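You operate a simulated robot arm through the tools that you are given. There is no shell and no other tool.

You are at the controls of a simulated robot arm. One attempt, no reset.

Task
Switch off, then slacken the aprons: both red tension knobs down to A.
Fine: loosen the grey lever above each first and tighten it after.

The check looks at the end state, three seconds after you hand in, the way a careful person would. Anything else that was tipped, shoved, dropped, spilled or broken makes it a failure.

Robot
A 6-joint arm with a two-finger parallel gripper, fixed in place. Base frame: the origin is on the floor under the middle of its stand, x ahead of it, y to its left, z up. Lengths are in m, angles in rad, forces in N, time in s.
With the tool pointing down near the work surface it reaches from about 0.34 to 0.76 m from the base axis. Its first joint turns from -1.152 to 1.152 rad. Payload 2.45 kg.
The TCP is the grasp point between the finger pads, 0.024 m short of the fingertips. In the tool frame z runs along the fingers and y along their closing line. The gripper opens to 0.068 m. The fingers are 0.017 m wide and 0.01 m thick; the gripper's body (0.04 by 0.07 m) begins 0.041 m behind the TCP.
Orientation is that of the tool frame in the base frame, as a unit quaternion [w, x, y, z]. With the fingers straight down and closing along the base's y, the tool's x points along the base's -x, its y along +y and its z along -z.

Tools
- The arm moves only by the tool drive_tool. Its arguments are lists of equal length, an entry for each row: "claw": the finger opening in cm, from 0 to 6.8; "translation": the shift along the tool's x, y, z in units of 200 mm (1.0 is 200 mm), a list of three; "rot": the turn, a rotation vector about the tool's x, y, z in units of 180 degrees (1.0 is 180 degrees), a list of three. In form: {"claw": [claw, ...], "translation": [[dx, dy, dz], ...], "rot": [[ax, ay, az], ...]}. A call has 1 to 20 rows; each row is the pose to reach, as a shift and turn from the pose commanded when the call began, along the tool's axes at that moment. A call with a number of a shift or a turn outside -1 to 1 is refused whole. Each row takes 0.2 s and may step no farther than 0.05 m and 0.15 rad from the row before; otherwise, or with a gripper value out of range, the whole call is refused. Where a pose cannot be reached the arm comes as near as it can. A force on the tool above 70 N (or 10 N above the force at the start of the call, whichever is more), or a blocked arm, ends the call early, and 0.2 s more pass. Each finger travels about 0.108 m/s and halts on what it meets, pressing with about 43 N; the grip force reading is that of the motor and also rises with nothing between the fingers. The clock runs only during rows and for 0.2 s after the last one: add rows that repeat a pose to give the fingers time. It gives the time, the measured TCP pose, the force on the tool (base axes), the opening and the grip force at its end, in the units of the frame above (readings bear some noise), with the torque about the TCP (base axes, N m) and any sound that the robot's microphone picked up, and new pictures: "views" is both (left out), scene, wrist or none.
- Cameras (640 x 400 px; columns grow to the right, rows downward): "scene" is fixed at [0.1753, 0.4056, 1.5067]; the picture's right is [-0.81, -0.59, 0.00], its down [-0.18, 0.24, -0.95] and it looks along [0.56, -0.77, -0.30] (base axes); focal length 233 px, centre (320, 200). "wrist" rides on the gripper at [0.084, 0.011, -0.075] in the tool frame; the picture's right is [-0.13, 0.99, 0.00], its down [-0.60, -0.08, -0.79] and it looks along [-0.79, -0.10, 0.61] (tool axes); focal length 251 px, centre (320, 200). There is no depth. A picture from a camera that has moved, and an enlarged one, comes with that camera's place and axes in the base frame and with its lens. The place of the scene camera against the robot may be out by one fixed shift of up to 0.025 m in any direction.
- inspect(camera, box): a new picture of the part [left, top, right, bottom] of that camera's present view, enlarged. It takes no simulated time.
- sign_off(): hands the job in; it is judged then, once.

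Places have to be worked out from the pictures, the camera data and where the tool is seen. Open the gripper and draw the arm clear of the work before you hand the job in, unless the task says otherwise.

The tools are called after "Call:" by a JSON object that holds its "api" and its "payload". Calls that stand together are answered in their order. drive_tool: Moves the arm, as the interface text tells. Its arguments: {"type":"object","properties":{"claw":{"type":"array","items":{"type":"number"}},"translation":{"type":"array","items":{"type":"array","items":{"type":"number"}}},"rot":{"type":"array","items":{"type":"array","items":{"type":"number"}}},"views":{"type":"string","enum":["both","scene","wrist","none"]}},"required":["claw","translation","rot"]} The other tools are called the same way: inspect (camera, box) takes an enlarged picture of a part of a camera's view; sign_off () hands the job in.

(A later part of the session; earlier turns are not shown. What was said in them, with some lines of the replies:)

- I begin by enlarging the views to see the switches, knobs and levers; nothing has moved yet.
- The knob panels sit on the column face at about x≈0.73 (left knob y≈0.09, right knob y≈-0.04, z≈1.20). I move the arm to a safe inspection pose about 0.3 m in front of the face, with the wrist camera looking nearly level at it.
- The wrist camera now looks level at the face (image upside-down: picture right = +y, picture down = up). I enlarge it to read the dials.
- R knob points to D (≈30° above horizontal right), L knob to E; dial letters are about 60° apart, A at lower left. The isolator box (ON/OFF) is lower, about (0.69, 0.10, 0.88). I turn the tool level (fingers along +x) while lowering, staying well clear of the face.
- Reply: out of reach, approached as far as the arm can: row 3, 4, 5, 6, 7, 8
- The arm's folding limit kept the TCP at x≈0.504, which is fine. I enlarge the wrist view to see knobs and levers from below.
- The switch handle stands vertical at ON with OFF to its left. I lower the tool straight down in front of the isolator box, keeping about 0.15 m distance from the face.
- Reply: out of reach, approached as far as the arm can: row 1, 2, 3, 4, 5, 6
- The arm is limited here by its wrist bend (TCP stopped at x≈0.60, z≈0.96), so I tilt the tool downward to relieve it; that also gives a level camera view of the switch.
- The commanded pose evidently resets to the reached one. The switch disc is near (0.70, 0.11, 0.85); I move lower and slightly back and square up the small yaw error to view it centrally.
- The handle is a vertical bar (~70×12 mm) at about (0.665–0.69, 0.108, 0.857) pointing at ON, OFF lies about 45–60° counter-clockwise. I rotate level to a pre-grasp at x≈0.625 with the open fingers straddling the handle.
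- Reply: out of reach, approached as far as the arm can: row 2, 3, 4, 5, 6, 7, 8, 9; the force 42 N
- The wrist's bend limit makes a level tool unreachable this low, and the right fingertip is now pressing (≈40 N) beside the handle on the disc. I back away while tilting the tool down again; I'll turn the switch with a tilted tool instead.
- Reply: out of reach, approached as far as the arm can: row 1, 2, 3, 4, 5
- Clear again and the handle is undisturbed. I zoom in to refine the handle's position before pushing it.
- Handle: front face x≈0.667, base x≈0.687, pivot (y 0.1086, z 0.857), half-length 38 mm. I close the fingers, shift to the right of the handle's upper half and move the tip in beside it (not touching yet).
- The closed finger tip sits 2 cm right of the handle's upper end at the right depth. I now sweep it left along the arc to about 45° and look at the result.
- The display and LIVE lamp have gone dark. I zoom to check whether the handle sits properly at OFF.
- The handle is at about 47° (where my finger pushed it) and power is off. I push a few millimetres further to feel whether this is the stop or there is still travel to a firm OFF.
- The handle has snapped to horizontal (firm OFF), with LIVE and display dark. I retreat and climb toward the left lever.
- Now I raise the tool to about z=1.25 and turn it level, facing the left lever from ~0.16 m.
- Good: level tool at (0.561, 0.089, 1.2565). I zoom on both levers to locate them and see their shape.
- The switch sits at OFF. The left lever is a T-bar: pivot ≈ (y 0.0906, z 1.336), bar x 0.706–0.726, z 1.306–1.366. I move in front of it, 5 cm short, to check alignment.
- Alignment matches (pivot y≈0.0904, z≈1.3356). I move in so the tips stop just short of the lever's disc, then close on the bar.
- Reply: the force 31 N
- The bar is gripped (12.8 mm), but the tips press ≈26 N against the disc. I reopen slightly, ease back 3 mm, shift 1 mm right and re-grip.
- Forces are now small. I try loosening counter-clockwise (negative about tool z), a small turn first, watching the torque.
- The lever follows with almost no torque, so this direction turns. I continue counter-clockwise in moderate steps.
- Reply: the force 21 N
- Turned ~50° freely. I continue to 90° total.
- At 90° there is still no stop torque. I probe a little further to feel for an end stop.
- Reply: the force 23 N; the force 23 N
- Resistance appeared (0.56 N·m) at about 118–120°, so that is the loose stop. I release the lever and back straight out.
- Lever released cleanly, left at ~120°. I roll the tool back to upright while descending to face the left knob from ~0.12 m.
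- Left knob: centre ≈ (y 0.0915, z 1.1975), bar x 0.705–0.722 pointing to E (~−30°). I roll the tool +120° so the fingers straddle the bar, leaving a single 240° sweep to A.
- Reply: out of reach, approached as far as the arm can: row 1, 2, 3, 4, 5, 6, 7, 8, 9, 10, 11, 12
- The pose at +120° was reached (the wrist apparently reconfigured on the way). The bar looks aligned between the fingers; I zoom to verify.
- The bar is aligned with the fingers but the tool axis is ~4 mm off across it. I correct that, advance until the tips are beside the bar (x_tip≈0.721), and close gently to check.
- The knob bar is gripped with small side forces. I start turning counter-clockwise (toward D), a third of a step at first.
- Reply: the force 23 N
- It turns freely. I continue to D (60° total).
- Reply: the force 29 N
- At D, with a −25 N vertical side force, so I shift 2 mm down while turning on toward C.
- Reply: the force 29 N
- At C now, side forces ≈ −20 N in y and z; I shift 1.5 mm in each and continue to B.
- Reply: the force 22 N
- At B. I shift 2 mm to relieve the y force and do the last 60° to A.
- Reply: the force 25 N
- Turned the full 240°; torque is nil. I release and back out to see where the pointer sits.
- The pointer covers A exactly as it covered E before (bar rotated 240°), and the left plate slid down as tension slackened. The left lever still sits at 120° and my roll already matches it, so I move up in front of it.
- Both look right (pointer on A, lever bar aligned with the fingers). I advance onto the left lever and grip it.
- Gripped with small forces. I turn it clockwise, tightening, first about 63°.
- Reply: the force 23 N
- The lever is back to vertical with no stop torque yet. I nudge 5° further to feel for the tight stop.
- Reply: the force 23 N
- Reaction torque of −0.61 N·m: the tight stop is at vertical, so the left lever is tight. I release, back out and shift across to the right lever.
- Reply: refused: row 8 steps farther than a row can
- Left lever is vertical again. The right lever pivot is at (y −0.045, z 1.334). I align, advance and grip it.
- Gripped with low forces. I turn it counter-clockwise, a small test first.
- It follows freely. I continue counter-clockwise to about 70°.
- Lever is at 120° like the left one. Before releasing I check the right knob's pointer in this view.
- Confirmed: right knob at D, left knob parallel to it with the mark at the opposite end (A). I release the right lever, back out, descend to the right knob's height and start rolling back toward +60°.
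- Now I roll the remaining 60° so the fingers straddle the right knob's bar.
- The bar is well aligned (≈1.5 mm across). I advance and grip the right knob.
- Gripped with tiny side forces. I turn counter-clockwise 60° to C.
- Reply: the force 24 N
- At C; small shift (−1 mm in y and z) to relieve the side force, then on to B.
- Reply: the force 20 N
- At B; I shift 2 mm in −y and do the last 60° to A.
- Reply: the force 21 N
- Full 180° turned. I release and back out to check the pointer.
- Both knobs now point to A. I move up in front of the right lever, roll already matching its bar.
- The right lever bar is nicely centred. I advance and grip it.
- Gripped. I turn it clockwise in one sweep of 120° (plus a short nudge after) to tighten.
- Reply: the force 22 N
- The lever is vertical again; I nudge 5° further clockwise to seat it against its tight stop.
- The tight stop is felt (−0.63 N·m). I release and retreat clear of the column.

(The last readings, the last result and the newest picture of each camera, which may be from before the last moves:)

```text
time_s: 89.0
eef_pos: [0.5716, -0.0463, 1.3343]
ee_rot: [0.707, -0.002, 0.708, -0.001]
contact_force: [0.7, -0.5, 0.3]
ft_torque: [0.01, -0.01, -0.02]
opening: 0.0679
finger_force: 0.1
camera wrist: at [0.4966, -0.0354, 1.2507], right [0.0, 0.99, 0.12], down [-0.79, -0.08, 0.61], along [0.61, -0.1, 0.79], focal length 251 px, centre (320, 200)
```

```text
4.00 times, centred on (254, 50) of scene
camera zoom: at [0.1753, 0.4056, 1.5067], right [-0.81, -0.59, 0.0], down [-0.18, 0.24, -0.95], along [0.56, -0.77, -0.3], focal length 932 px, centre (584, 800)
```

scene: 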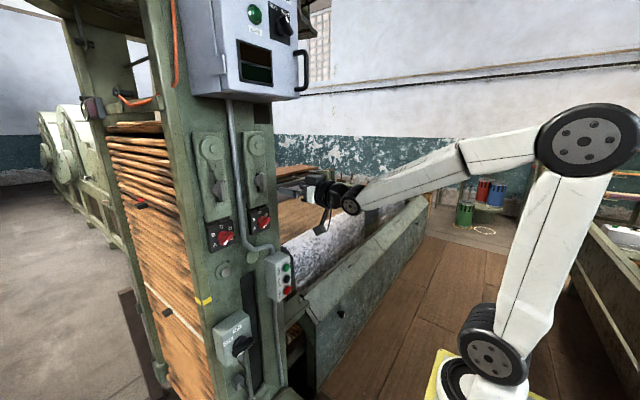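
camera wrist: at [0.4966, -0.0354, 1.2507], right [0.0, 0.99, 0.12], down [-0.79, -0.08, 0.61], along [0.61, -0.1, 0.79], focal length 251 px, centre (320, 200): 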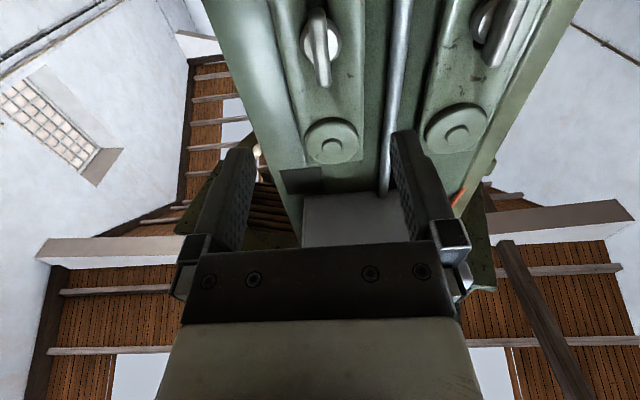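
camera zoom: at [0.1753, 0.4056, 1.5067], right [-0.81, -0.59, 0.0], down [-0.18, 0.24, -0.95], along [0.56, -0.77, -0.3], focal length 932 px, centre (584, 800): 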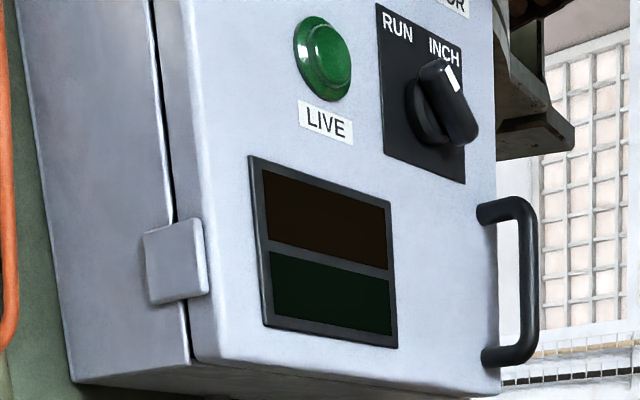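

Everything reads right in the scene view: LIVE dark, switch OFF, both pointers at A, both levers vertical. I pull back and tilt the tool for one last square-on look with the wrist camera.

Call:
{"api": "drive_tool", "payload": {"claw": [6.8, 6.8, 6.8, 6.8, 6.8, 6.8, 6.8, 6.8, 6.8], "translation": [[-0.02, 0.03, -0.06], [-0.07, 0.08, -0.12], [-0.13, 0.13, -0.17], [-0.19, 0.18, -0.2], [-0.25, 0.23, -0.22], [-0.31, 0.27, -0.24], [-0.37, 0.3, -0.25], [-0.4285, 0.33, -0.258], [-0.4285, 0.33, -0.258]], "rot": [[0, 0.036, 0], [0, 0.072, 0], [0, 0.108, 0], [0, 0.144, 0], [0, 0.18, 0], [0, 0.216, 0], [0, 0.252, 0], [0, 0.288, 0], [0, 0.288, 0]], "views": "both"}}

```text
time_s: 91.0
eef_pos: [0.5162, -0.0116, 1.4233]
ee_rot: [0.333, 0.026, 0.938, 0.094]
contact_force: [-0.1, -0.2, 0.8]
ft_torque: [0.02, 0.01, 0.02]
opening: 0.068
finger_force: 0.0
out of reach, approached as far as the arm can: row 3, 4, 5, 6, 7, 8, 9
camera wrist: at [0.4034, -0.0043, 1.4297], right [0.09, 0.96, 0.27], down [-0.03, -0.27, 0.96], along [1.0, -0.09, 0.0], focal length 251 px, centre (320, 200)
```

scene: 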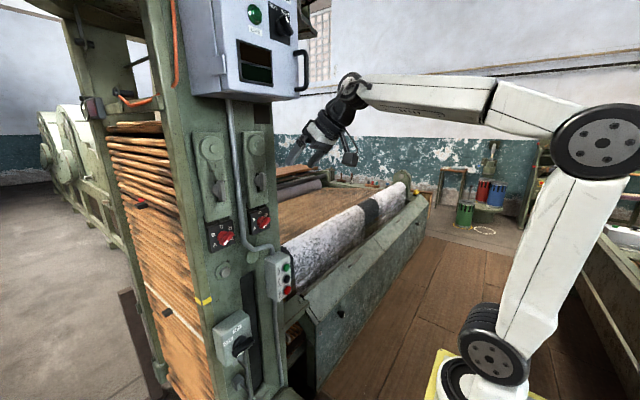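
wrist: 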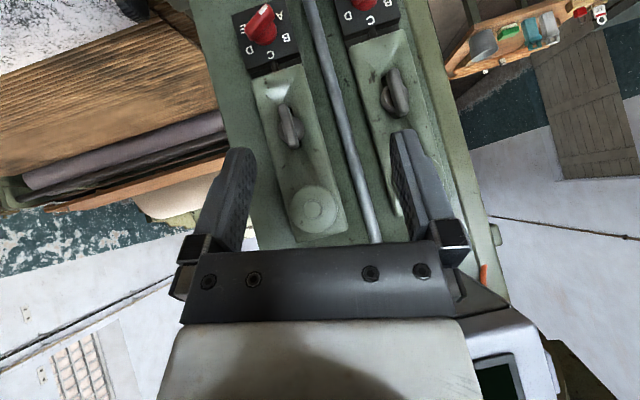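

Call:
{"api": "inspect", "payload": {"camera": "wrist", "box": [220, 0, 420, 130]}}

Call:
{"api": "inspect", "payload": {"camera": "wrist", "box": [220, 0, 320, 80]}}

Call:
{"api": "inspect", "payload": {"camera": "scene", "box": [200, 205, 290, 260]}}

```text
3.08 times, centred on (320, 65) of wrist
camera zoom: at [0.4034, -0.0043, 1.4297], right [0.09, 0.96, 0.27], down [-0.03, -0.27, 0.96], along [1.0, -0.09, 0.0], focal length 774 px, centre (320, 615)
```

zoom: 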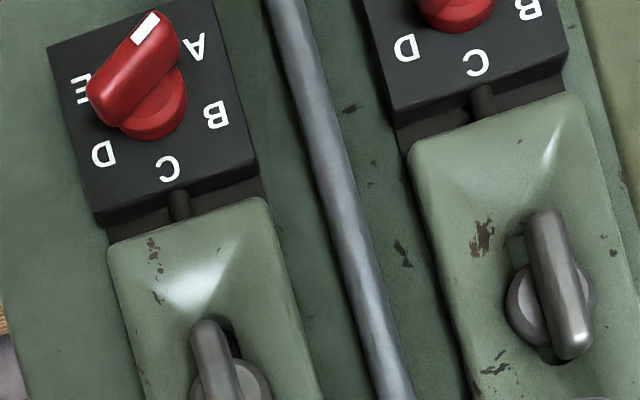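

```text
5.00 times, centred on (270, 40) of wrist
camera zoom: at [0.4034, -0.0043, 1.4297], right [0.09, 0.96, 0.27], down [-0.03, -0.27, 0.96], along [1.0, -0.09, 0.0], focal length 1257 px, centre (570, 1000)
```

zoom: 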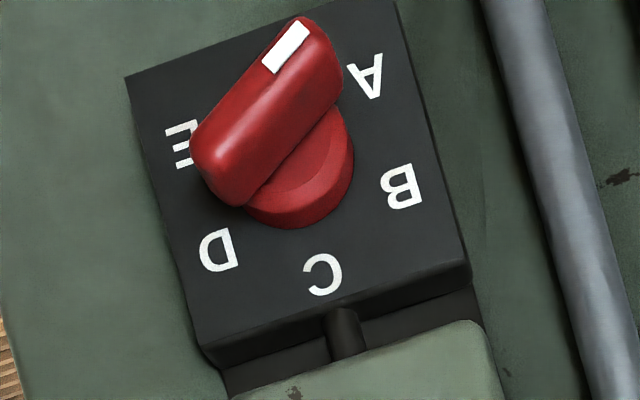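

```text
7.11 times, centred on (245, 232) of scene
camera zoom: at [0.1753, 0.4056, 1.5067], right [-0.81, -0.59, 0.0], down [-0.18, 0.24, -0.95], along [0.56, -0.77, -0.3], focal length 1658 px, centre (853, -31)
```

zoom: 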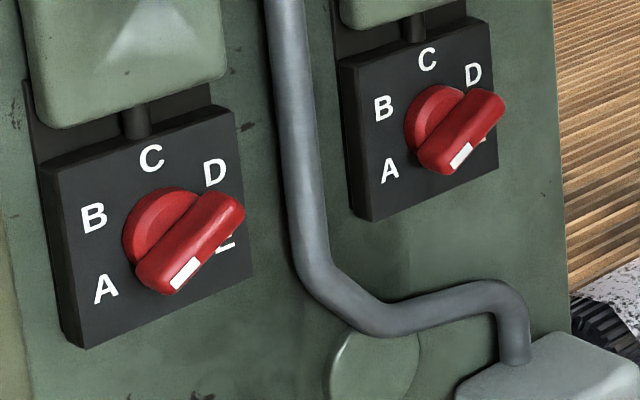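

Square-on view confirms it: pointers line up with A, levers parallel to their plates. I draw the arm further back, clear of the work, with the gripper open.

Call:
{"api": "drive_tool", "payload": {"claw": [6.8, 6.8, 6.8, 6.8, 6.8], "translation": [[0.06, -0.09, -0.106], [0.12, -0.18, -0.212], [0.18, -0.275, -0.318], [0.243, -0.367, -0.423], [0.243, -0.367, -0.423]], "rot": [[0, 0, 0], [0, 0, 0], [0, 0, 0], [0, 0, 0], [0, 0, 0]], "views": "both"}}

```text
time_s: 92.2
eef_pos: [0.4428, -0.1005, 1.4488]
ee_rot: [0.333, 0.026, 0.938, 0.095]
contact_force: [0.5, -1.3, -0.4]
ft_torque: [-0.01, -0.02, 0.03]
opening: 0.0681
finger_force: 0.1
out of reach, approached as far as the arm can: row 3, 4, 5
camera wrist: at [0.3295, -0.0929, 1.455], right [0.09, 0.96, 0.27], down [-0.03, -0.27, 0.96], along [1.0, -0.09, 0.01], focal length 251 px, centre (320, 200)
```

scene: 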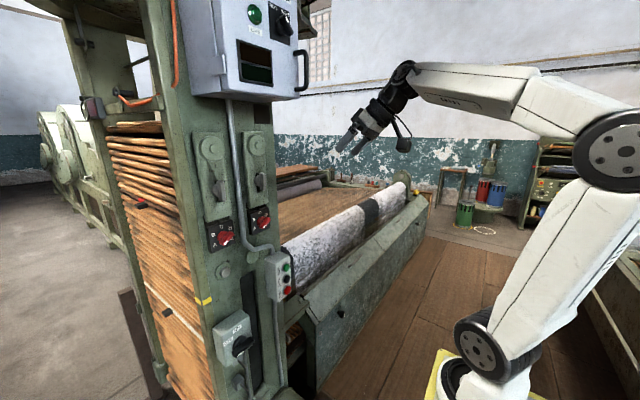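
wrist: 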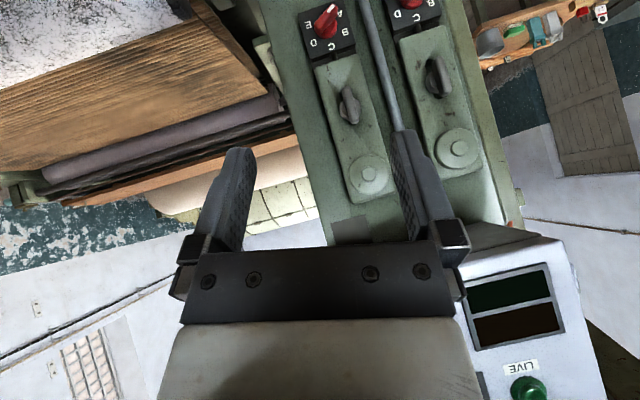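

The isolator is OFF with the LIVE lamp dark, both knobs are at A, both levers are tight at vertical, and the arm is clear with the gripper open. I hand the job in.

Call:
{"api": "sign_off", "payload": {}}

```text
The job is handed in.
```

The machine is switched off, and both apron tension knobs are at A with their grey levers tightened again. I have handed the job in.

- **Switch:** the isolator handle is at OFF, and the LIVE lamp and the display are both dark. The first approach to it pressed a fingertip on the switch disc at about 40 N. I backed off and it moved nothing.
- **Left knob:** I loosened its lever, turned the knob from E to A, then tightened the lever back to its stop.
- **Right knob:** I did the same, turning this one from D to A.
- **Plates:** the plates under the levers slid down as the knobs turned. That appears to be the normal slackening movement.

In the last pictures both pointers line up with A and both levers stand vertical. I did not touch the push buttons or the RUN/INCH selector. The gripper is open and the arm is drawn back from the column.
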